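You operate a simulated robot arm through the tools that you are given. There is no shell and no other tool.

You run a simulated robot arm. Do the job below in one go: nothing can be reset, and whatever is moved stays where it is left.

## Task
Wind the black spool full, move it to the small teal bin and wind the teal one full.
Fine: use the gold wheel; the second spool stays in the small cup.

Only the result counts: the job must be done as asked and must still hold three seconds after the hand-in. Knocking over, shifting, dropping, spilling or breaking anything else fails it.

## Robot
A 7-joint arm with a two-finger parallel gripper, fixed in place. Base frame: the origin is at the foot of the arm, x ahead of it, y to its left, z up; the work surface is at about z = 0.8. Readings come in m, rad, newtons and seconds.
With the tool pointing down near the work surface it reaches from about 0.48 to 0.92 m from the base axis. Its first joint turns from -2.007 to 2.007 rad. Payload 3.91 kg.
The tool frame sits at the grasp point between the pads (the TCP): z along the fingers, y along the line on which they close. The tips reach 0.03 m beyond it. Largest opening 0.11 m; finger width 0.02, thickness 0.01; the body of the gripper, 0.048 by 0.112 m, starts 0.055 m behind the TCP.
Orientation is that of the tool frame in the base frame, as a unit quaternion [x, y, z, w]. With the fingers straight down and closing along the base's y, the tool's x points along the base's -x, its y along +y and its z along -z.

## Interface
- The arm moves only by the tool apply_moves. Its argument "series" is a list of rows, each a list of 7 numbers: the shift along the tool's x, y, z in m, then the turn, a rotation vector about the tool's x, y, z in rad, then the opening, from 0 (shut) to 1 (fully open). In form: [[tx, ty, tz, rx, ry, rz, fingers], ...]. A call has 1 to 20 rows; each row shifts and turns the commanded pose from where the row before left it, along the tool's axes as they then stand. A row lasts 0.2 s, in which the tool goes at most 0.05 m and 0.15 rad; a call with a longer step from one row to the next is refused whole, and so is a gripper value outside its range. A pose out of reach is approached as far as the arm can. The call stops where the force on the tool passes 40 N (or 10 N more than at its start, if that is more) or the arm is blocked; 0.2 s more then pass. Each finger travels about 0.153 m/s and halts on what it meets, pressing with about 44 N; the grip force reading is that of the motor and also rises with nothing between the fingers. The clock runs only during rows and for 0.2 s after the last one: add rows that do not move to give the fingers time. The reply holds the time, the measured pose of the TCP, the force on the tool along the base axes, the opening and the grip force, in the units named above and with some noise, with the torque about the TCP (base axes, N m) and any sound that the robot's microphone picked up, and new pictures: "views" is both (left out), scene, wrist or none.
- Cameras (640 x 400 px; columns grow to the right, rows downward): "scene" is fixed at [0.2188, 0.5002, 1.5521]; the picture's right is [-0.36, -0.93, 0.00], its down [-0.78, 0.31, -0.55] and it looks along [0.51, -0.20, -0.84] (base axes); focal length 363 px, centre (320, 200). "wrist" rides on the gripper at [0.072, 0.017, -0.103] in the tool frame; the picture's right is [-0.23, 0.97, 0.00], its down [-0.76, -0.18, -0.62] and it looks along [-0.61, -0.14, 0.78] (tool axes); focal length 222 px, centre (320, 200). There is no depth. A picture from a camera that has moved, and an enlarged one, comes with that camera's place and axes in the base frame and with its lens.
- lift_body(by): slides the trunk up (or, below 0, down) by that many m; the arm rides with it, the base frame stays. It gives what a move gives, with no picture.
- enlarge(camera, box): a new picture of the part [left, top, right, bottom] of that camera's present view, enlarged. It takes no simulated time.
- hand_in(): hands the job in; it is judged then, once.

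Places have to be worked out from the pictures, the camera data and where the tool is seen. Open the gripper and draw the arm clear of the work before you hand the job in, unless the task says otherwise.

The tools are called as name(argument=value, ...) on one line, values as JSON. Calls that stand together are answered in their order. apply_moves: Moves the arm, as the interface text tells. Its arguments: {"type":"object","properties":{"series":{"type":"array","items":{"type":"array","items":{"type":"number"}}},"views":{"type":"string","enum":["both","scene","wrist","none"]}},"required":["series"]} The other tools are called the same way: lift_body (by) slides the trunk up or down; enlarge (camera, box) takes an enlarged picture of a part of a camera's view; hand_in () hands the job in.

At the start:

```text
time_s: 0.0
tool_pos: [0.5875, 0.3158, 1.0645]
orientation: [0.0, 1.0, 0.0, 0.0]
wrist_force: [-0.3, -0.9, 0.0]
wrist_torque: [-0.01, 0.01, 0.03]
width: 0.1099
gripper_force: 0.1
trunk travel left (down, up): [-0.7, 0.29]
```

scene: 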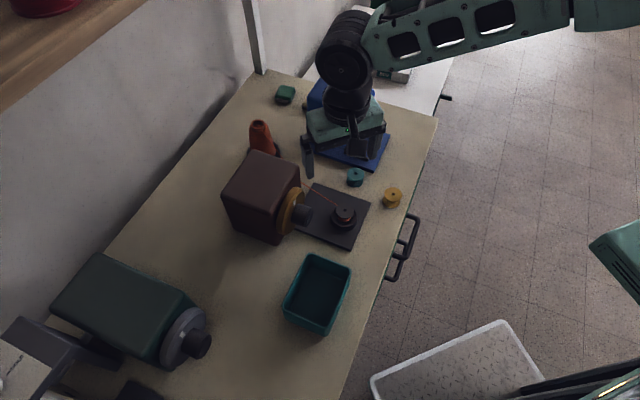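
wrist: 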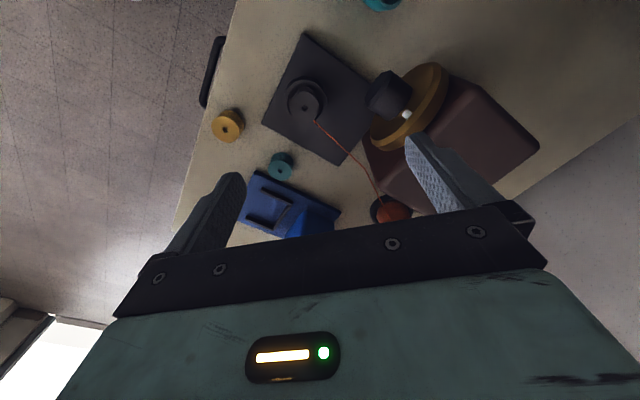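

The scene shows a machine with a gold wheel, a black spool on a dark plate, teal and gold spools, a teal bin and a second machine. I'll enlarge both views to understand the parts before I move.

enlarge(camera="scene", box=[210, 80, 450, 260])

enlarge(camera="wrist", box=[180, 0, 560, 240])

enlarge(camera="scene", box=[0, 220, 380, 400])

```text
2.22 times, centred on (330, 170) of scene
camera zoom: at [0.2188, 0.5002, 1.5521], right [-0.36, -0.93, 0.0], down [-0.78, 0.31, -0.55], along [0.51, -0.2, -0.84], focal length 806 px, centre (298, 267)
```

zoom: 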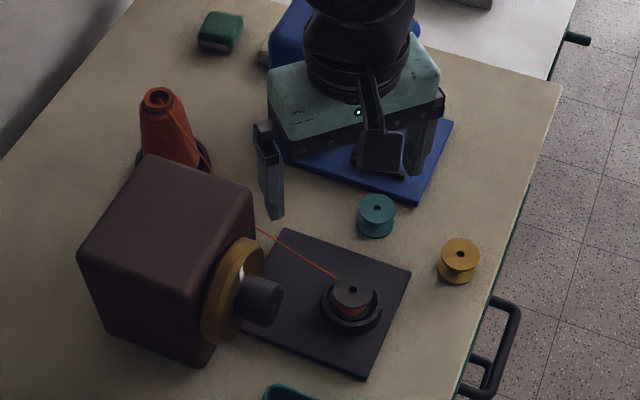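

```text
1.67 times, centred on (370, 120) of wrist
camera zoom: at [0.5146, 0.3322, 1.1677], right [0.23, 0.97, 0.0], down [0.76, -0.18, 0.62], along [0.61, -0.14, -0.78], focal length 370 px, centre (237, 333)
```

zoom: 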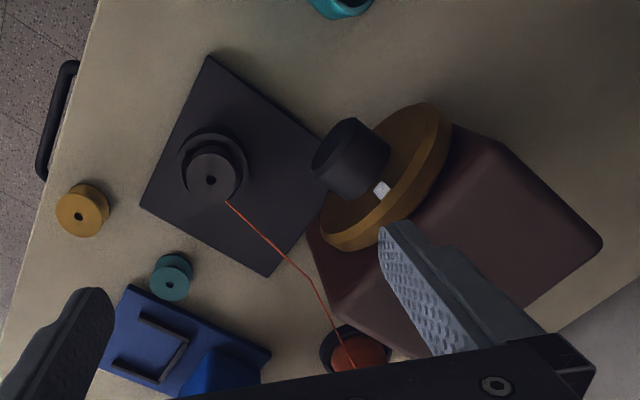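

```text
1.68 times, centred on (190, 310) of scene
camera zoom: at [0.2188, 0.5002, 1.5521], right [-0.36, -0.93, 0.0], down [-0.78, 0.31, -0.55], along [0.51, -0.2, -0.84], focal length 611 px, centre (539, 15)
```

zoom: 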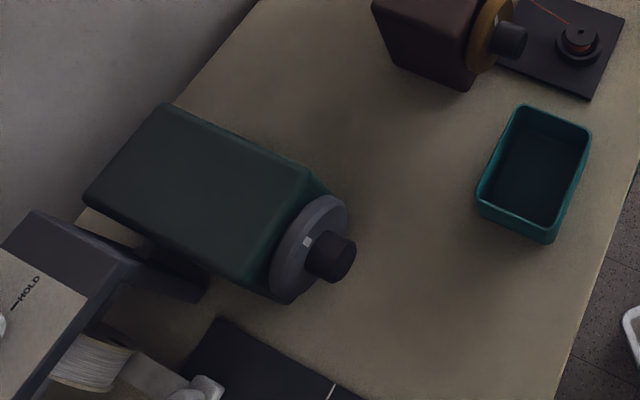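

I want finer views of the wheel, knob, spool holder and small spools before picking an approach.

enlarge(camera="wrist", box=[340, 50, 460, 160])

enlarge(camera="scene", box=[270, 170, 370, 250])

enlarge(camera="wrist", box=[200, 60, 340, 180])

enlarge(camera="scene", box=[0, 300, 220, 400])

```text
3.64 times, centred on (400, 105) of wrist
camera zoom: at [0.5146, 0.3322, 1.1677], right [0.23, 0.97, 0.0], down [0.76, -0.18, 0.62], along [0.61, -0.14, -0.78], focal length 808 px, centre (29, 546)
```

zoom: 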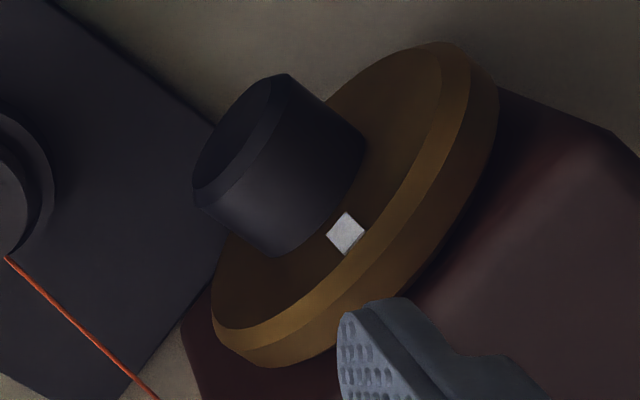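

```text
5.00 times, centred on (320, 210) of scene
camera zoom: at [0.2188, 0.5002, 1.5521], right [-0.36, -0.93, 0.0], down [-0.78, 0.31, -0.55], along [0.51, -0.2, -0.84], focal length 1814 px, centre (320, 150)
```

zoom: 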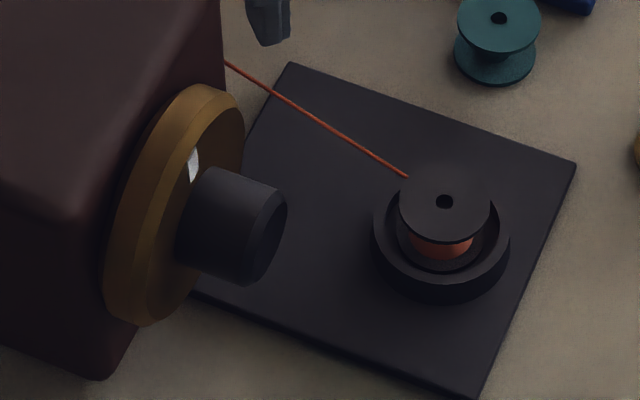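

```text
3.33 times, centred on (270, 120) of wrist
camera zoom: at [0.5146, 0.3322, 1.1677], right [0.23, 0.97, 0.0], down [0.76, -0.18, 0.62], along [0.61, -0.14, -0.78], focal length 740 px, centre (487, 467)
```

zoom: 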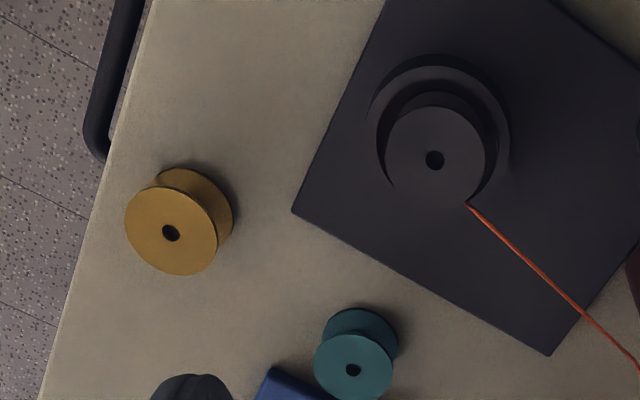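

```text
2.91 times, centred on (110, 350) of scene
camera zoom: at [0.2188, 0.5002, 1.5521], right [-0.36, -0.93, 0.0], down [-0.78, 0.31, -0.55], along [0.51, -0.2, -0.84], focal length 1056 px, centre (931, -236)
```

zoom: 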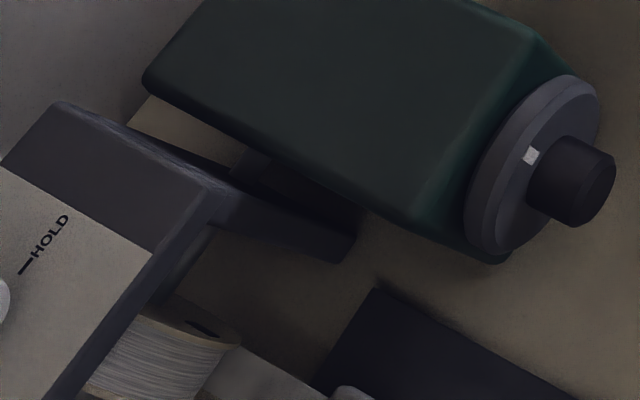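

The wheel axis seems to be horizontal at 45°, pointing (-0.71,-0.71). The knob centre is near (0.596,0.394,0.896), and the spool sits in the cup near (0.602,0.290) with its top at about 0.845. First I'll yaw and pitch the tool to horizontal up high, to check that a straight-on approach to the knob is reachable.

apply_moves(series=[[0, 0, 0, 0, 0, -0.131, 1], [0, 0, 0, 0, 0, -0.131, 1], [0, 0, 0, 0, 0, -0.131, 1], [0, 0, 0, 0, 0, -0.131, 1], [0, 0, 0, 0, 0, -0.131, 1], [0, 0, 0, 0, 0, -0.1304, 1], [0, 0, 0, 0, -0.1428, 0, 1], [0, 0, 0, 0, -0.1428, 0, 1], [0, 0, 0, 0, -0.1428, 0, 1], [0, 0, 0, 0, -0.1428, 0, 1], [0, 0, 0, 0, -0.1428, 0, 1], [0, 0, 0, 0, -0.1428, 0, 1], [0, 0, 0, 0, -0.1428, 0, 1], [0, 0, 0, 0, -0.1428, 0, 1], [0, 0, 0, 0, -0.1428, 0, 1], [0, 0, 0, 0, -0.1428, 0, 1], [0, 0, 0, 0, -0.1428, 0, 1], [0, 0, 0, 0, 0, 0, 1]], views="both")

```text
time_s: 3.8
tool_pos: [0.5869, 0.3148, 1.0645]
orientation: [-0.27, 0.653, 0.27, 0.654]
wrist_force: [0.0, 0.0, 0.3]
wrist_torque: [0.0, -0.01, 0.01]
width: 0.1101
gripper_force: 0.0
trunk travel left (down, up): [-0.7, 0.29]
camera wrist: at [0.5019, 0.2539, 0.9913], right [-0.69, 0.69, 0.23], down [-0.32, -0.57, 0.76], along [0.65, 0.45, 0.61], focal length 222 px, centre (320, 200)
```

scene: 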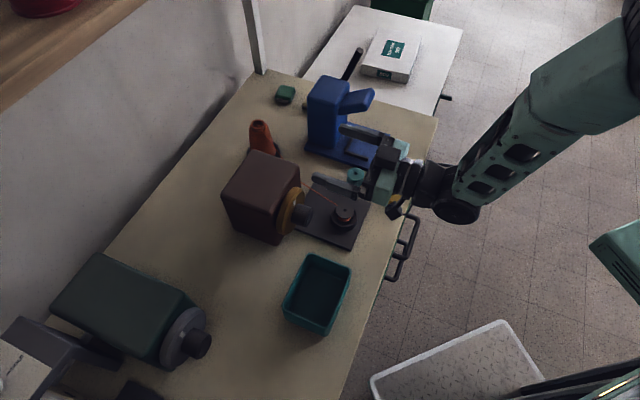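
wrist: 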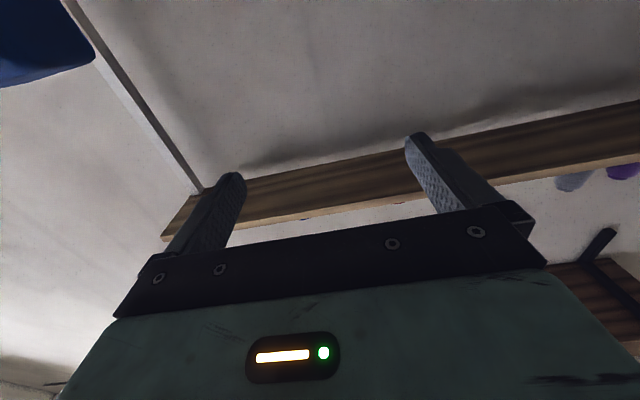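

Horizontal pose reached, with the camera hanging below the hand. I now test the roll range at this height by rolling positive, which brings the camera to the left and then up.

apply_moves(series=[[0, 0, 0, 0, 0, 0.145, 1], [0, 0, 0, 0, 0, 0.145, 1], [0, 0, 0, 0, 0, 0.145, 1], [0, 0, 0, 0, 0, 0.145, 1], [0, 0, 0, 0, 0, 0.145, 1], [0, 0, 0, 0, 0, 0.145, 1], [0, 0, 0, 0, 0, 0.145, 1], [0, 0, 0, 0, 0, 0.145, 1], [0, 0, 0, 0, 0, 0.145, 1], [0, 0, 0, 0, 0, 0.145, 1], [0, 0, 0, 0, 0, 0.145, 1], [0, 0, 0, 0, 0, 0.145, 1], [0, 0, 0, 0, 0, 0.145, 1], [0, 0, 0, 0, 0, 0.145, 1], [0, 0, 0, 0, 0, 0.145, 1], [0, 0, 0, 0, 0, 0.145, 1], [0, 0, 0, 0, 0, 0.145, 1], [0, 0, 0, 0, 0, 0.145, 1], [0, 0, 0, 0, 0, 0, 1], [0, 0, 0, 0, 0, 0, 1]], views="both")

```text
time_s: 8.0
tool_pos: [0.5883, 0.3149, 1.063]
orientation: [0.559, 0.432, 0.702, -0.089]
wrist_force: [0.1, 0.3, 1.0]
wrist_torque: [0.01, -0.04, -0.03]
width: 0.1101
gripper_force: 0.0
trunk travel left (down, up): [-0.7, 0.29]
camera wrist: at [0.4978, 0.2579, 1.135], right [0.68, -0.67, 0.3], down [-0.28, -0.61, -0.75], along [0.68, 0.42, -0.59], focal length 222 px, centre (320, 200)
```

scene: 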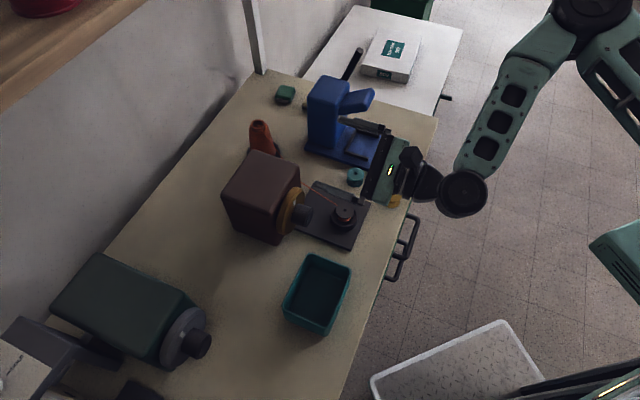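
wrist: 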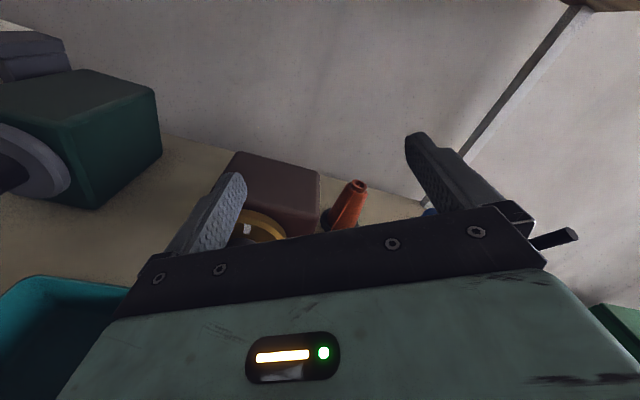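

The roll of 2.61 rad was fully reached with the camera now on top. I'll continue the roll further to find the limit.

apply_moves(series=[[0, 0, 0, 0, 0, 0.133, 1], [0, 0, 0, 0, 0, 0.133, 1], [0, 0, 0, 0, 0, 0.133, 1], [0, 0, 0, 0, 0, 0.133, 1], [0, 0, 0, 0, 0, 0.145, 1], [0, 0, 0, 0, 0, 0.145, 1], [0, 0, 0, 0, 0, 0.145, 1], [0, 0, 0, 0, 0, 0.145, 1], [0, 0, 0, 0, 0, 0.145, 1], [0, 0, 0, 0, 0, 0.145, 1], [0, 0, 0, 0, 0, 0.145, 1], [0, 0, 0, 0, 0, 0, 1], [0, 0, 0, 0, 0, 0, 1]], views="both")

```text
time_s: 10.8
tool_pos: [0.594, 0.3125, 1.0873]
orientation: [0.689, -0.058, 0.468, -0.551]
wrist_force: [0.1, -0.4, -0.2]
wrist_torque: [0.0, -0.01, -0.01]
width: 0.1099
gripper_force: 0.0
trunk travel left (down, up): [-0.7, 0.29]
camera wrist: at [0.568, 0.1899, 1.1106], right [0.3, -0.24, -0.92], down [-0.94, 0.08, -0.33], along [0.16, 0.97, -0.2], focal length 222 px, centre (320, 200)
```

scene: 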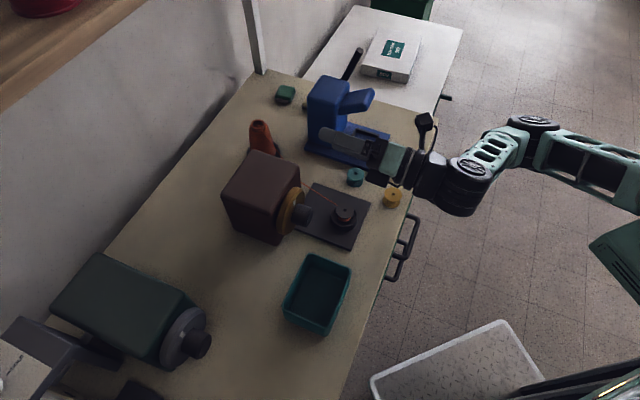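
wrist: 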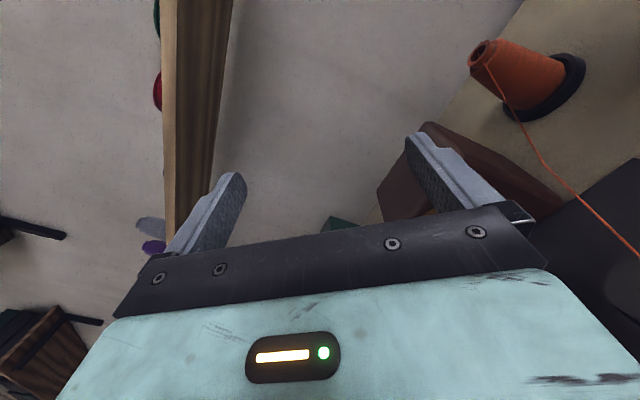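

The limit comes at a roll of about 3.9 rad, so strokes from about 1.4 to 3.6 rad should work. I'll roll back to about 2.6 and back off along the tool axis.

apply_moves(series=[[0, 0, 0, 0, 0, -0.145, 1], [0, 0, 0, 0, 0, -0.145, 1], [0, 0, 0, 0, 0, -0.145, 1], [0, 0, 0, 0, 0, -0.145, 1], [0, 0, 0, 0, 0, -0.145, 1], [0, 0, 0, 0, 0, -0.145, 1], [0, 0, 0, 0, 0, -0.145, 1], [0, 0, 0, 0, 0, -0.133, 1], [0, 0, 0, 0, 0, -0.133, 1], [0, 0, 0, 0, 0, -0.133, 1], [0, 0, 0, 0, 0, -0.133, 1], [0, 0, 0, 0, 0, 0, 1], [0, 0, 0, 0, 0, 0, 1]], views="none")

```text
time_s: 13.6
tool_pos: [0.587, 0.3147, 1.0645]
orientation: [0.559, 0.433, 0.702, -0.089]
wrist_force: [-0.2, -1.1, 0.5]
wrist_torque: [0.02, -0.02, 0.05]
width: 0.1099
gripper_force: 0.1
trunk travel left (down, up): [-0.7, 0.29]
```

Commanded pose is kept. I'll roll so the camera is straight up (tool x up, y to the right, z toward the knob), then back off, align sideways and descend to a staging point in front of the knob.

apply_moves(series=[[0, 0, 0, 0, 0, 0.1329, 1], [0, 0, 0, 0, 0, 0.1329, 1], [0, 0, 0, 0, 0, 0.1329, 1], [0, 0, 0, 0, 0, 0.1329, 1], [0, 0, -0.02, 0, 0, 0, 1], [0, 0, -0.0187, 0, 0, 0, 1], [0, -0.0247, 0, 0, 0, 0, 1], [0, -0.0246, 0, 0, 0, 0, 1], [-0.028, 0, 0, 0, 0, 0, 1], [-0.028, 0, 0, 0, 0, 0, 1], [-0.028, 0, 0, 0, 0, 0, 1], [-0.028, 0, 0, 0, 0, 0, 1], [0, 0, 0, 0, 0, 0, 1]], views="both")

```text
time_s: 16.4
tool_pos: [0.5251, 0.3237, 0.9557]
orientation: [0.651, 0.272, 0.655, -0.27]
wrist_force: [-0.2, -0.5, 0.7]
wrist_torque: [0.04, 0.01, 0.01]
width: 0.1101
gripper_force: 0.1
trunk travel left (down, up): [-0.7, 0.29]
camera wrist: at [0.4633, 0.2379, 1.0267], right [0.69, -0.69, -0.22], down [-0.56, -0.32, -0.76], along [0.46, 0.65, -0.6], focal length 222 px, centre (320, 200)
```

scene: 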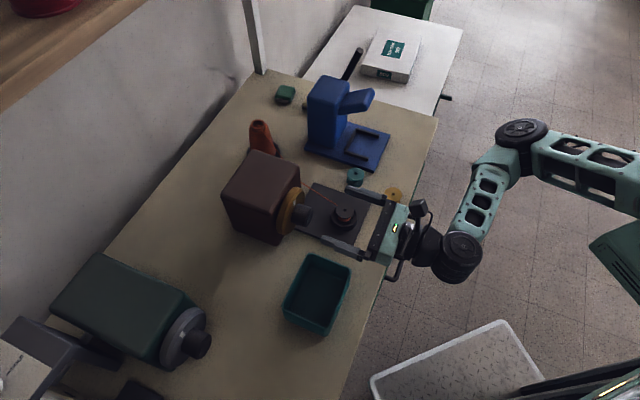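
wrist: 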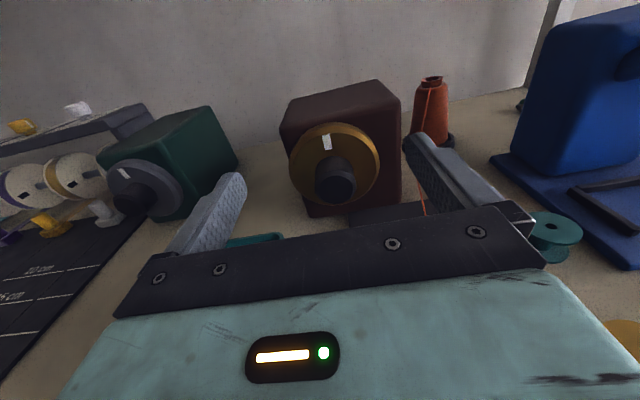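

Excellent view straight at the gold wheel and its index mark. I'll zoom in to refine the knob location.

enlarge(camera="wrist", box=[270, 70, 430, 220])

enlarge(camera="scene", box=[270, 160, 430, 270])

```text
2.67 times, centred on (350, 145) of wrist
camera zoom: at [0.4633, 0.2379, 1.0267], right [0.69, -0.69, -0.22], down [-0.56, -0.32, -0.76], along [0.46, 0.65, -0.6], focal length 592 px, centre (240, 347)
```

zoom: 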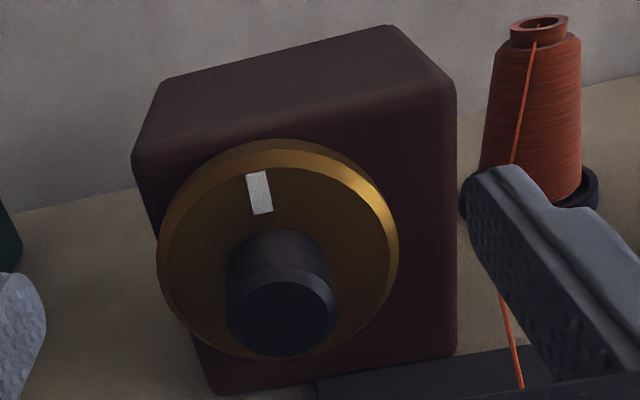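

```text
3.64 times, centred on (350, 215) of scene
camera zoom: at [0.2188, 0.5002, 1.5521], right [-0.36, -0.93, 0.0], down [-0.78, 0.31, -0.55], along [0.51, -0.2, -0.84], focal length 1319 px, centre (211, 146)
```

zoom: 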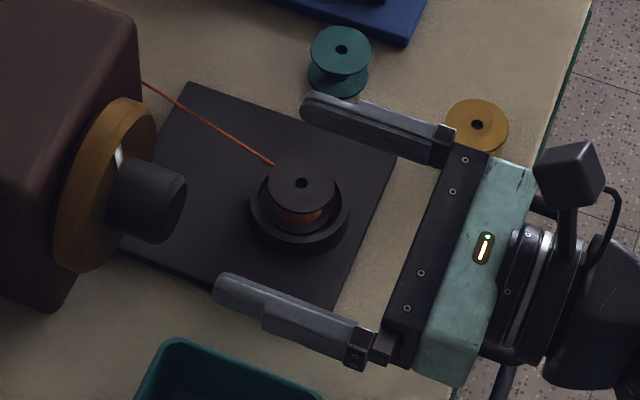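

The estimates agree: from the TCP the knob end is about 63 mm lower and 2 mm to the right. I'll descend 58 mm and look again.

apply_moves(series=[[-0.02, 0, 0, 0, 0, 0, 1], [-0.02, 0.001, 0, 0, 0, 0, 1], [-0.018, 0, 0, 0, 0, 0, 1], [0, 0, 0, 0, 0, 0, 1], [0, 0, 0, 0, 0, 0, 1]], views="both")

enlarge(camera="wrist", box=[220, 20, 440, 180])

enlarge(camera="scene", box=[270, 160, 430, 290])

```text
time_s: 17.8
tool_pos: [0.5445, 0.3244, 0.9257]
orientation: [0.618, 0.289, 0.684, -0.258]
wrist_force: [-0.3, -0.1, -0.3]
wrist_torque: [-0.01, 0.01, -0.02]
width: 0.1099
gripper_force: 0.1
trunk travel left (down, up): [-0.7, 0.29]
stopped in row 5: the arm was blocked; the commanded pose is now the measured one
camera wrist: at [0.4765, 0.2385, 0.9921], right [0.72, -0.68, -0.15], down [-0.48, -0.33, -0.81], along [0.51, 0.65, -0.56], focal length 222 px, centre (320, 200)
```

scene: 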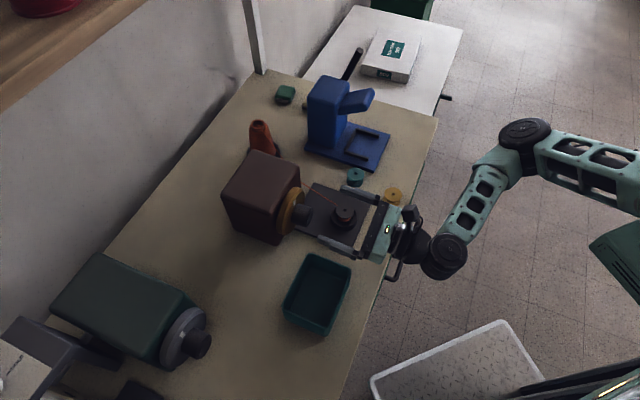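
wrist: 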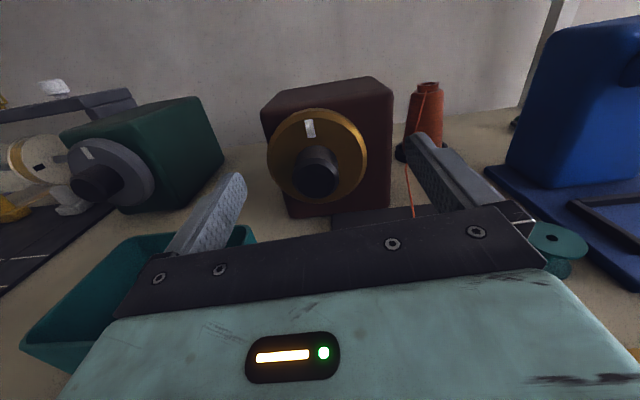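

```text
2.50 times, centred on (330, 100) of wrist
camera zoom: at [0.4765, 0.2385, 0.9921], right [0.72, -0.68, -0.15], down [-0.48, -0.33, -0.81], along [0.51, 0.65, -0.56], focal length 555 px, centre (295, 450)
```

zoom: 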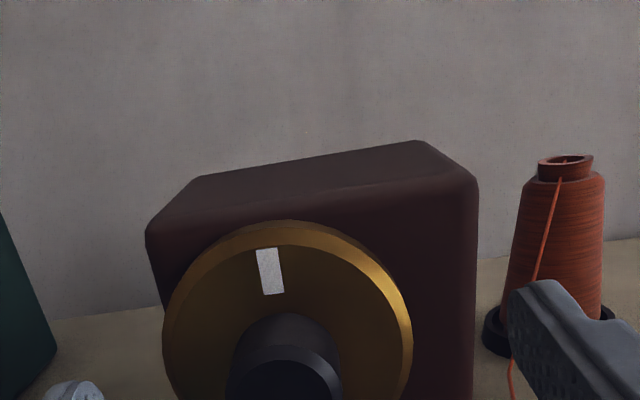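

```text
3.08 times, centred on (350, 225) of scene
camera zoom: at [0.2188, 0.5002, 1.5521], right [-0.36, -0.93, 0.0], down [-0.78, 0.31, -0.55], along [0.51, -0.2, -0.84], focal length 1116 px, centre (228, 123)
```

zoom: 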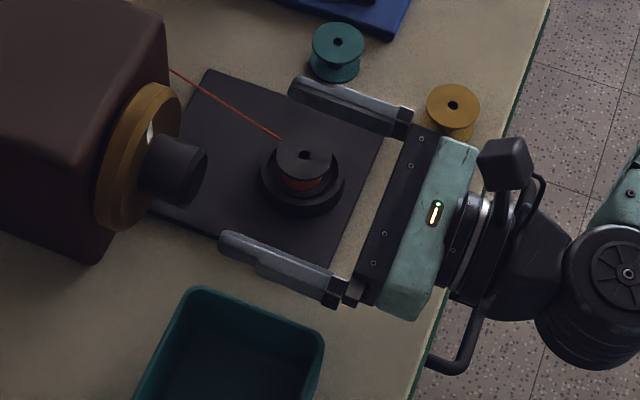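

The force is zero but the arm is blocked with a tilted pose, so this looks like a kinematic limit at this height and not contact. At z=1.06 it moved freely, so I'll raise the hand back, restore the orientation, and then lower the trunk so the arm keeps that good posture.

apply_moves(series=[[0.03, 0, 0, 0, 0, 0, 1], [0.02, 0, 0, -0.01, -0.07, 0.076, 1], [0.03, 0, 0, 0, 0, 0, 1], [0.03, 0, 0, 0, 0, 0, 1], [0.03, 0, 0, 0, 0, 0, 1], [0, 0, 0, 0, 0, 0, 1], [0, 0, 0, 0, 0, 0, 1]], views="none")

```text
time_s: 19.4
tool_pos: [0.5405, 0.3247, 1.0651]
orientation: [0.657, 0.27, 0.65, -0.272]
wrist_force: [0.0, 0.1, -0.1]
wrist_torque: [-0.01, 0.0, 0.02]
width: 0.1102
gripper_force: 0.0
trunk travel left (down, up): [-0.7, 0.29]
```

Orientation restored at z=1.065. I'll shift to the staging line (left 8 mm, back 12 mm), then lower the trunk in stages.

apply_moves(series=[[0, -0.008, -0.012, 0, 0, 0, 1], [0, 0, 0, 0, 0, 0, 1]], views="none")

lift_body(by=-0.1)

apply_moves(series=[[0, 0, 0, 0, 0, 0, 1]], views="both")

```text
time_s: 20.0
tool_pos: [0.5257, 0.3196, 1.0647]
orientation: [0.657, 0.27, 0.649, -0.272]
wrist_force: [-0.3, -0.2, 0.7]
wrist_torque: [0.01, -0.01, 0.0]
width: 0.1102
gripper_force: 0.0
trunk travel left (down, up): [-0.7, 0.29]
```

```text
time_s: 21.3
tool_pos: [0.5252, 0.3216, 0.9659]
orientation: [0.657, 0.27, 0.649, -0.272]
wrist_force: [0.5, -0.3, 0.5]
wrist_torque: [0.01, 0.0, -0.03]
width: 0.1102
gripper_force: 0.0
trunk travel left (down, up): [-0.6, 0.39]
```

```text
time_s: 21.7
tool_pos: [0.5257, 0.3208, 0.964]
orientation: [0.657, 0.27, 0.65, -0.272]
wrist_force: [-0.5, 0.8, 0.1]
wrist_torque: [-0.03, 0.02, 0.01]
width: 0.1101
gripper_force: 0.0
trunk travel left (down, up): [-0.6, 0.39]
camera wrist: at [0.4646, 0.2364, 1.0388], right [0.69, -0.69, -0.23], down [-0.57, -0.32, -0.76], along [0.45, 0.65, -0.61], focal length 222 px, centre (320, 200)
```

scene: 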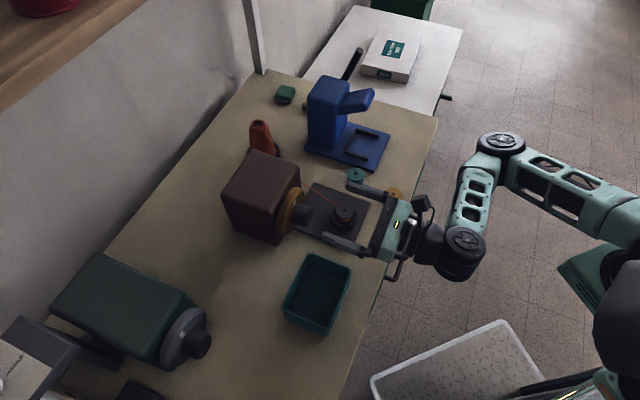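
wrist: 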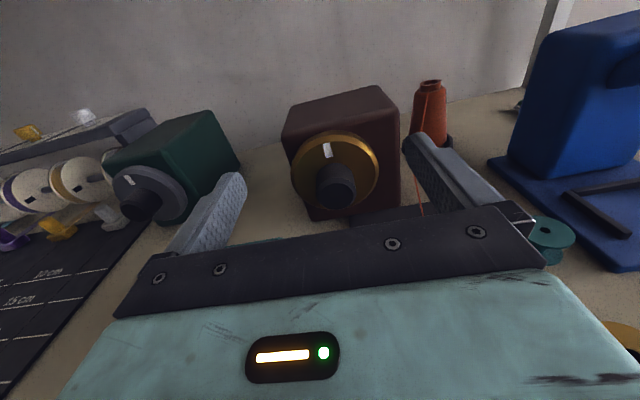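

The posture is good, so I'll lower the trunk another 69 mm to reach the knob height and take pictures.

lift_body(by=-0.069)

apply_moves(series=[[0, 0, 0, 0, 0.009, 0, 1], [0, 0, 0, 0, 0, 0, 1]], views="both")

enlarge(camera="wrist", box=[220, 60, 460, 220])

enlarge(camera="scene", box=[270, 160, 430, 290])

```text
time_s: 22.8
tool_pos: [0.5249, 0.3217, 0.8967]
orientation: [0.657, 0.269, 0.65, -0.271]
wrist_force: [-0.1, -0.3, 0.7]
wrist_torque: [0.02, 0.02, -0.02]
width: 0.1101
gripper_force: 0.0
trunk travel left (down, up): [-0.531, 0.459]
```

```text
time_s: 23.4
tool_pos: [0.5256, 0.3213, 0.8969]
orientation: [0.653, 0.269, 0.653, -0.273]
wrist_force: [-0.7, -0.1, 0.3]
wrist_torque: [0.01, 0.03, 0.0]
width: 0.11
gripper_force: 0.2
trunk travel left (down, up): [-0.531, 0.459]
camera wrist: at [0.4649, 0.2363, 0.9688], right [0.69, -0.69, -0.23], down [-0.57, -0.31, -0.76], along [0.45, 0.66, -0.6], focal length 222 px, centre (320, 200)
```

scene: 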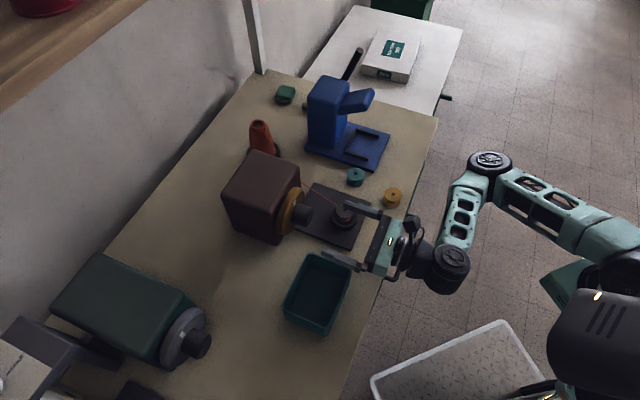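
wrist: 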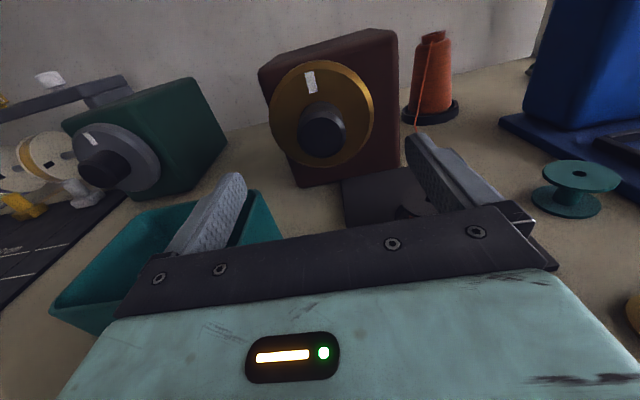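

```text
2.50 times, centred on (340, 140) of wrist
camera zoom: at [0.4649, 0.2363, 0.9688], right [0.69, -0.69, -0.23], down [-0.57, -0.31, -0.76], along [0.45, 0.66, -0.6], focal length 555 px, centre (270, 350)
```

zoom: 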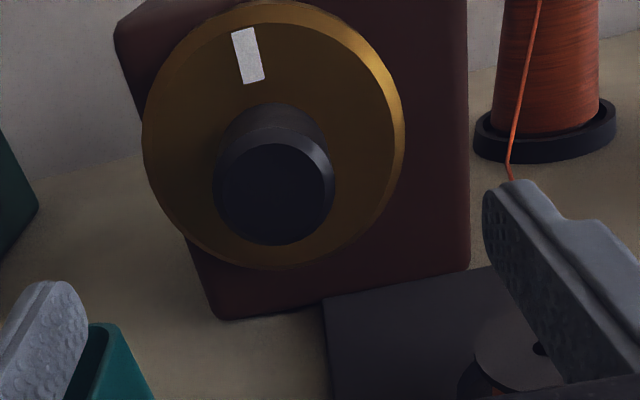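

```text
3.08 times, centred on (350, 225) of scene
camera zoom: at [0.2188, 0.5002, 1.5521], right [-0.36, -0.93, 0.0], down [-0.78, 0.31, -0.55], along [0.51, -0.2, -0.84], focal length 1116 px, centre (228, 123)
```

zoom: 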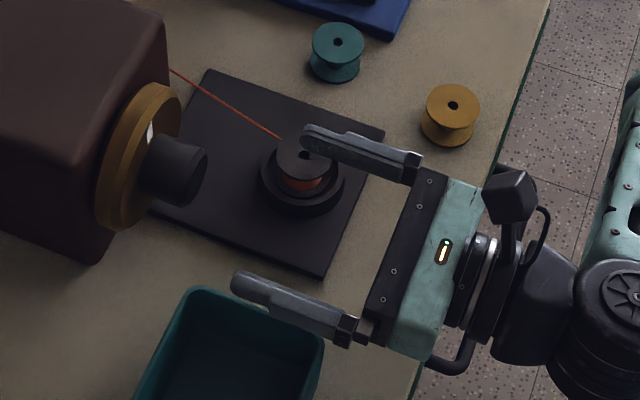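

Knob axis is estimated at z≈0.893, about 1 mm right of the tool. I'll ease 3 mm down and move forward 73 mm with open fingers, so the tips overlap the knob by about 18 mm.

apply_moves(series=[[-0.003, 0.0014, 0.013, 0, 0, 0, 1], [0, 0, 0.015, 0, 0, 0, 1], [0, 0, 0.015, 0, 0, 0, 1], [0, 0, 0.015, 0, 0, 0, 1], [0, 0, 0.015, 0, 0, 0, 1], [0, 0, 0, 0, 0, 0, 1], [0, 0, 0, 0, 0, 0, 1]], views="both")

enlarge(camera="wrist", box=[180, 40, 480, 230])

enlarge(camera="scene", box=[260, 160, 400, 280])

```text
time_s: 25.0
tool_pos: [0.5783, 0.3725, 0.8922]
orientation: [0.654, 0.268, 0.653, -0.273]
wrist_force: [-0.7, 0.3, 0.4]
wrist_torque: [-0.02, 0.01, -0.01]
width: 0.11
gripper_force: 0.1
trunk travel left (down, up): [-0.531, 0.459]
camera wrist: at [0.5168, 0.2867, 0.9649], right [0.69, -0.69, -0.23], down [-0.57, -0.31, -0.76], along [0.45, 0.66, -0.6], focal length 222 px, centre (320, 200)
```

scene: 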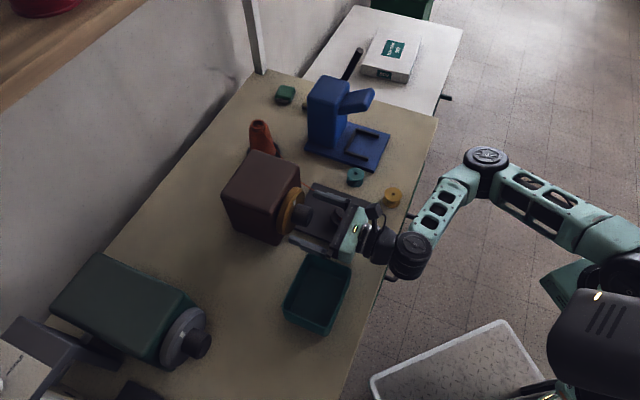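
wrist: 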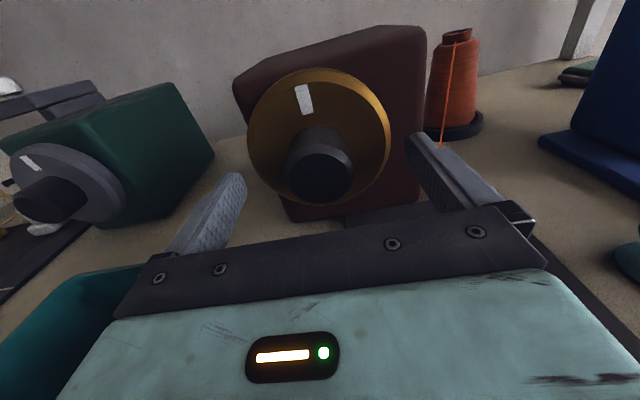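

```text
2.11 times, centred on (330, 135) of wrist
camera zoom: at [0.5168, 0.2867, 0.9649], right [0.69, -0.69, -0.23], down [-0.57, -0.31, -0.76], along [0.45, 0.66, -0.6], focal length 468 px, centre (299, 337)
```

zoom: 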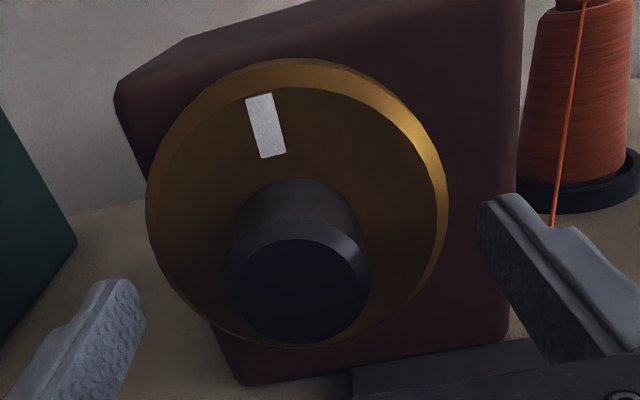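

```text
3.33 times, centred on (330, 220) of scene
camera zoom: at [0.2188, 0.5002, 1.5521], right [-0.36, -0.93, 0.0], down [-0.78, 0.31, -0.55], along [0.51, -0.2, -0.84], focal length 1209 px, centre (287, 133)
```

zoom: 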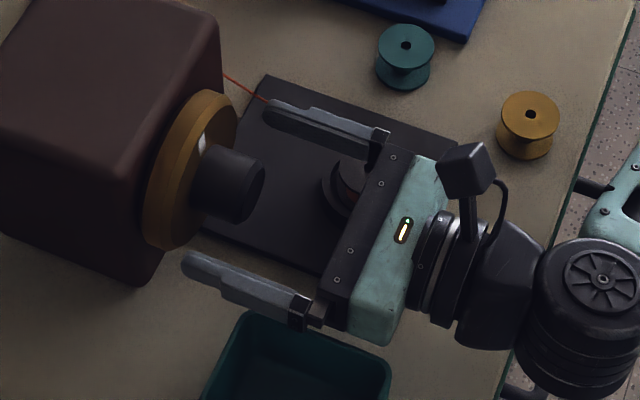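

Cross-checking two views puts the knob end at f≈0.681, axis z≈0.893 and about 1.5 mm to the right of the tool. I'll adjust and close gently, using the force to show misalignment.

apply_moves(series=[[0.001, 0.0015, 0.004, 0, 0, 0, 1], [0, 0, 0, 0, 0, 0, 0.6], [0, 0, 0, 0, 0, 0, 0.45], [0, 0, 0, 0, 0, 0, 0.35], [0, 0, 0, 0, 0, 0, 0.3], [0, 0, 0, 0, 0, 0, 0.3]], views="both")

enlarge(camera="wrist", box=[180, 40, 480, 230])

enlarge(camera="scene", box=[260, 160, 400, 280])

```text
time_s: 26.4
tool_pos: [0.5806, 0.3752, 0.895]
orientation: [0.653, 0.27, 0.653, -0.272]
wrist_force: [-9.8, 16.0, 0.7]
wrist_torque: [0.11, -0.05, -0.05]
width: 0.0437
gripper_force: 45.5
trunk travel left (down, up): [-0.531, 0.459]
camera wrist: at [0.5193, 0.2896, 0.9659], right [0.69, -0.68, -0.23], down [-0.57, -0.31, -0.76], along [0.45, 0.66, -0.61], focal length 222 px, centre (320, 200)
```

scene: 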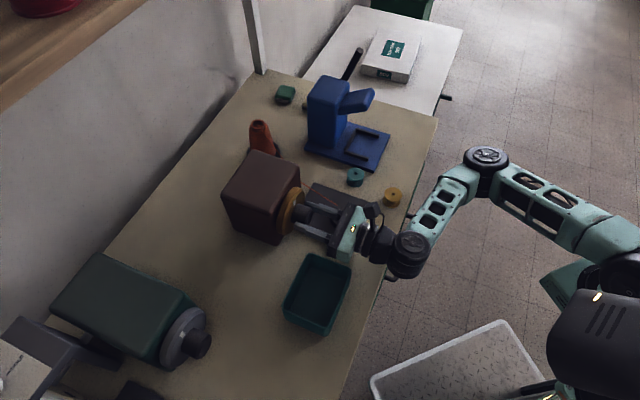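
wrist: 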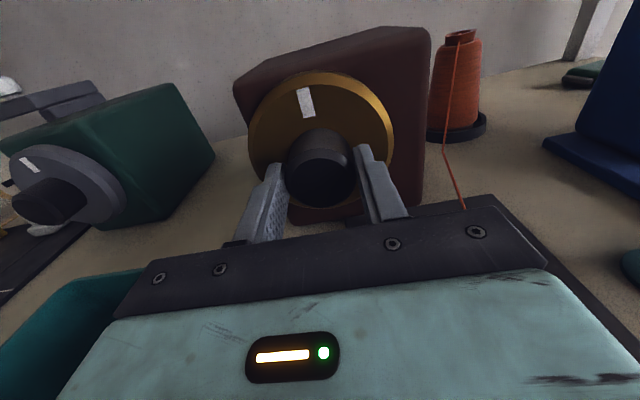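

```text
2.11 times, centred on (330, 135) of wrist
camera zoom: at [0.5193, 0.2896, 0.9659], right [0.69, -0.68, -0.23], down [-0.57, -0.31, -0.76], along [0.45, 0.66, -0.61], focal length 468 px, centre (299, 337)
```

zoom: 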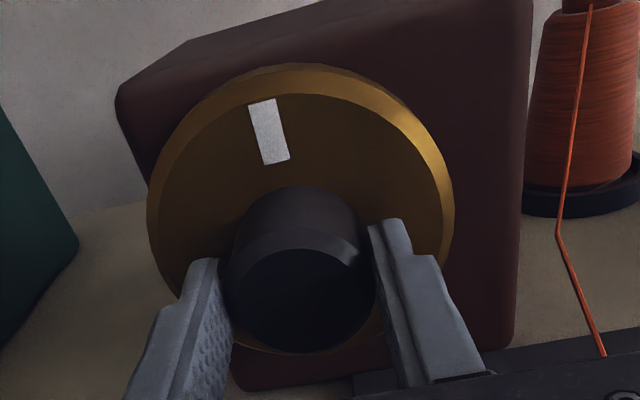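

```text
3.33 times, centred on (330, 220) of scene
camera zoom: at [0.2188, 0.5002, 1.5521], right [-0.36, -0.93, 0.0], down [-0.78, 0.31, -0.55], along [0.51, -0.2, -0.84], focal length 1209 px, centre (287, 133)
```

zoom: 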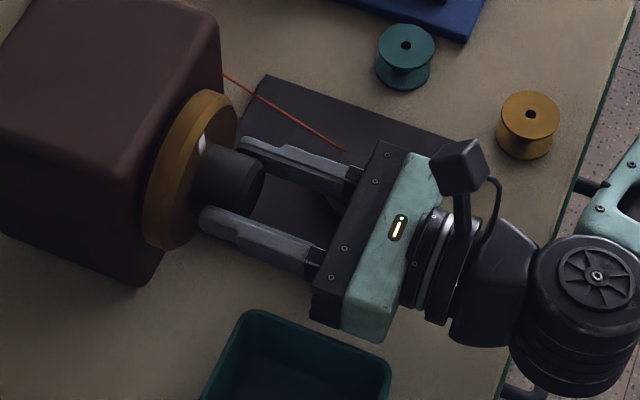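

Gripped with a width of 43.7 mm. A force of about 18 N pushes the tool left, so I ease the command 1 mm left and then read the force.

apply_moves(series=[[0, -0.001, 0, 0, 0, 0, 0.3], [0, 0, 0, 0, 0, 0, 0.3], [0, 0, 0, 0, 0, 0, 0.3]], views="none")

```text
time_s: 27.2
tool_pos: [0.5812, 0.3752, 0.894]
orientation: [0.654, 0.269, 0.652, -0.273]
wrist_force: [-15.9, 11.4, -4.2]
wrist_torque: [0.45, -0.42, -0.13]
width: 0.0435
gripper_force: 45.0
trunk travel left (down, up): [-0.531, 0.459]
```

Force remains about 19 N to the left, so I'll try another 2 mm left.

apply_moves(series=[[0, -0.001, 0, 0, 0, 0, 0.3], [0, -0.001, 0, 0, 0, 0, 0.3], [0, 0, 0, 0, 0, 0, 0.3]], views="none")

```text
time_s: 28.0
tool_pos: [0.5803, 0.3773, 0.8941]
orientation: [0.655, 0.267, 0.652, -0.271]
wrist_force: [-9.1, -0.8, -10.4]
wrist_torque: [-0.67, 0.66, 0.81]
width: 0.0436
gripper_force: 45.0
trunk travel left (down, up): [-0.531, 0.459]
```

Force is small now. I'll try turning the wheel with a counterclockwise roll of 0.6 rad and look at the mark, forces and sounds.

apply_moves(series=[[-0.0005, -0.0003, 0, 0, 0, -0.1, 0.3], [0, 0, 0, 0, 0, -0.1, 0.3], [0, 0, 0, 0, 0, -0.1, 0.3], [0, 0, 0, 0, 0, -0.1, 0.3], [0, 0, 0, 0, 0, -0.1, 0.3], [0, 0, 0, 0, 0, -0.1, 0.3]], views="both")

enlarge(camera="scene", box=[260, 160, 400, 280])

```text
time_s: 29.4
tool_pos: [0.578, 0.3763, 0.8938]
orientation: [0.545, 0.449, 0.704, -0.067]
wrist_force: [-4.4, 1.8, -2.8]
wrist_torque: [0.3, 0.47, 0.12]
width: 0.0436
gripper_force: 45.3
trunk travel left (down, up): [-0.531, 0.459]
camera wrist: at [0.4867, 0.3216, 0.9634], right [0.66, -0.66, 0.36], down [-0.24, -0.64, -0.73], along [0.71, 0.4, -0.58], focal length 222 px, centre (320, 200)
```

scene: 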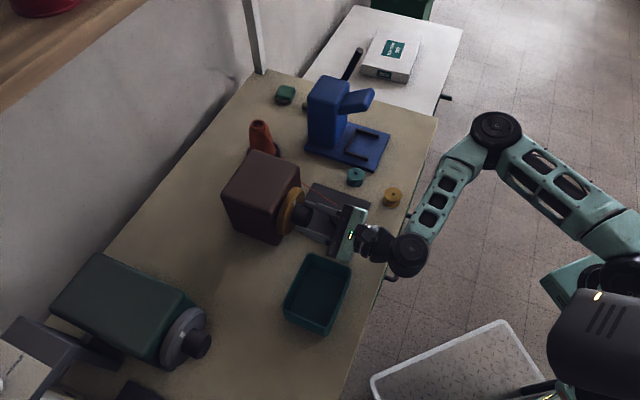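
wrist: 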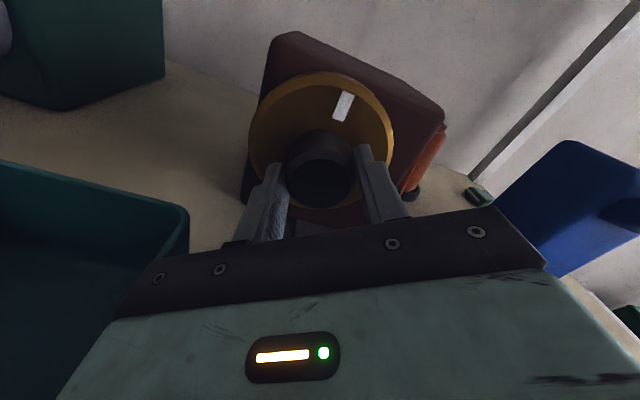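

```text
3.33 times, centred on (330, 220) of scene
camera zoom: at [0.2188, 0.5002, 1.5521], right [-0.36, -0.93, 0.0], down [-0.78, 0.31, -0.55], along [0.51, -0.2, -0.84], focal length 1209 px, centre (287, 133)
```

zoom: 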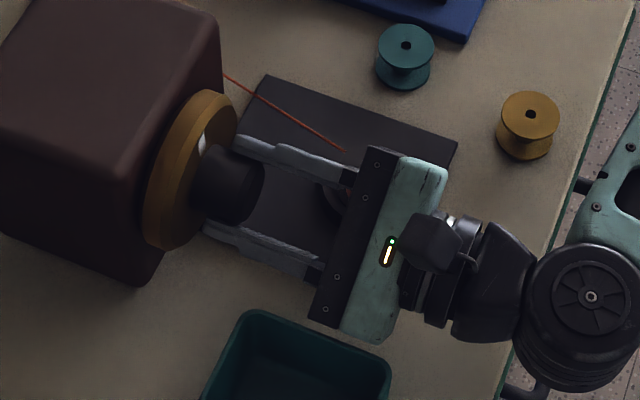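

The mark stayed at the same world angle, so the wheel slipped in this direction with about 0.5 N·m. It may be one-way, so I'll try clockwise with a full grip command.

apply_moves(series=[[0, 0, 0, 0, 0, 0.1, 0], [0, 0, 0, 0, 0, 0.1, 0], [0, 0, 0, 0, 0, 0.1, 0], [0, 0, 0, 0, 0, 0.1, 0]], views="both")

enlarge(camera="scene", box=[260, 160, 400, 280])

```text
time_s: 30.4
tool_pos: [0.5803, 0.3754, 0.8952]
orientation: [0.624, 0.331, 0.677, -0.206]
wrist_force: [-3.5, -6.4, -2.6]
wrist_torque: [-0.27, 0.23, -0.18]
width: 0.0437
gripper_force: 44.4
trunk travel left (down, up): [-0.531, 0.459]
camera wrist: at [0.5078, 0.3005, 0.9686], right [0.7, -0.71, -0.04], down [-0.46, -0.42, -0.78], along [0.54, 0.57, -0.62], focal length 222 px, centre (320, 200)
```

scene: 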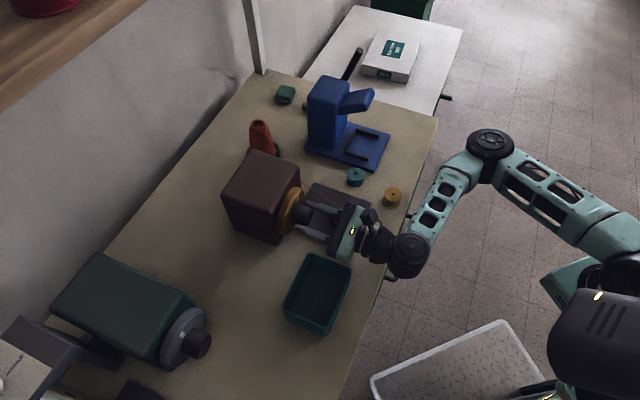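
wrist: 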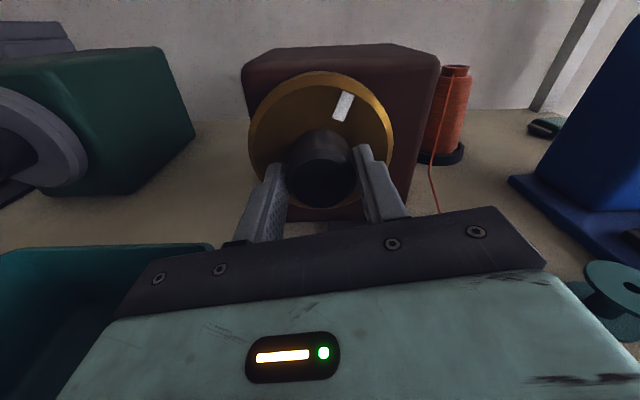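

```text
3.33 times, centred on (330, 220) of scene
camera zoom: at [0.2188, 0.5002, 1.5521], right [-0.36, -0.93, 0.0], down [-0.78, 0.31, -0.55], along [0.51, -0.2, -0.84], focal length 1209 px, centre (287, 133)
```

zoom: 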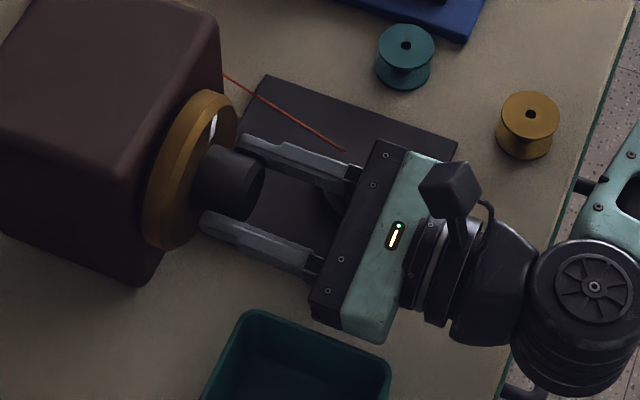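

The mark now stays fixed in the tool view with almost no torque, so clockwise drives the wheel and counterclockwise is blocked. I'll continue clockwise near the roll limit and check the pose.

apply_moves(series=[[0, 0, 0, 0, 0, 0.12, 0], [0, 0, 0, 0, 0, 0.12, 0], [0, 0, 0, 0, 0, 0.12, 0], [0, 0, 0, 0, 0, 0.12, 0], [0, 0, 0, 0, 0, 0.12, 0], [0, 0, 0, 0, 0, 0.1, 0], [0, 0, 0, 0, 0, 0, 0]], views="both")

enlarge(camera="scene", box=[260, 160, 400, 280])

```text
time_s: 32.0
tool_pos: [0.5813, 0.3758, 0.8936]
orientation: [0.7, 0.095, 0.566, -0.426]
wrist_force: [4.5, -23.8, -1.5]
wrist_torque: [-0.46, 0.45, -0.28]
width: 0.0436
gripper_force: 44.6
trunk travel left (down, up): [-0.531, 0.459]
camera wrist: at [0.5421, 0.266, 0.9488], right [0.52, -0.52, -0.67], down [-0.81, -0.06, -0.58], along [0.26, 0.85, -0.46], focal length 222 px, centre (320, 200)
```

scene: 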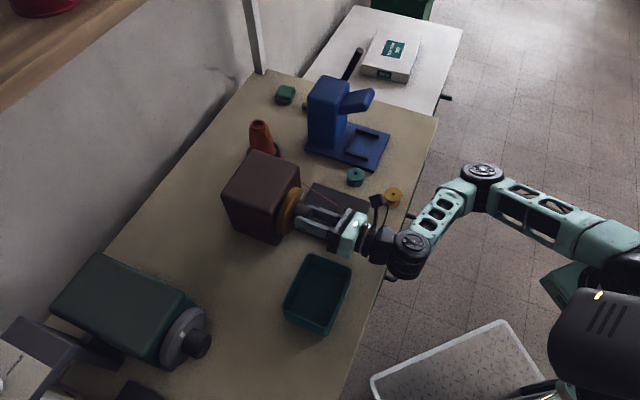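
wrist: 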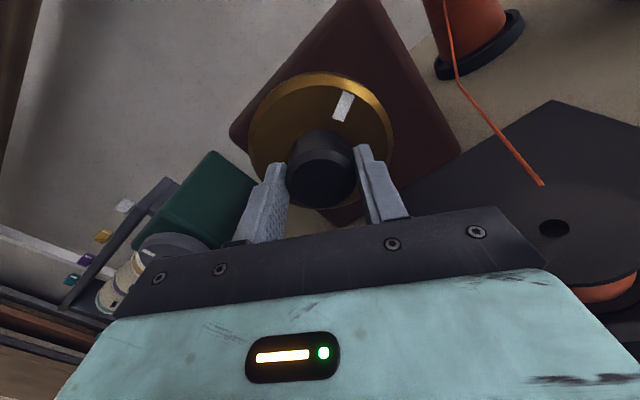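

```text
3.33 times, centred on (330, 220) of scene
camera zoom: at [0.2188, 0.5002, 1.5521], right [-0.36, -0.93, 0.0], down [-0.78, 0.31, -0.55], along [0.51, -0.2, -0.84], focal length 1209 px, centre (287, 133)
```

zoom: 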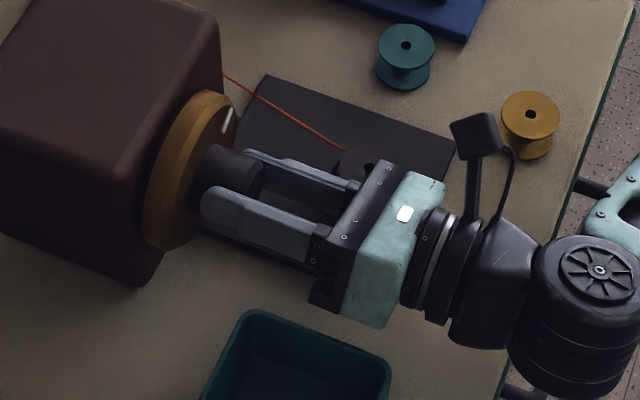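

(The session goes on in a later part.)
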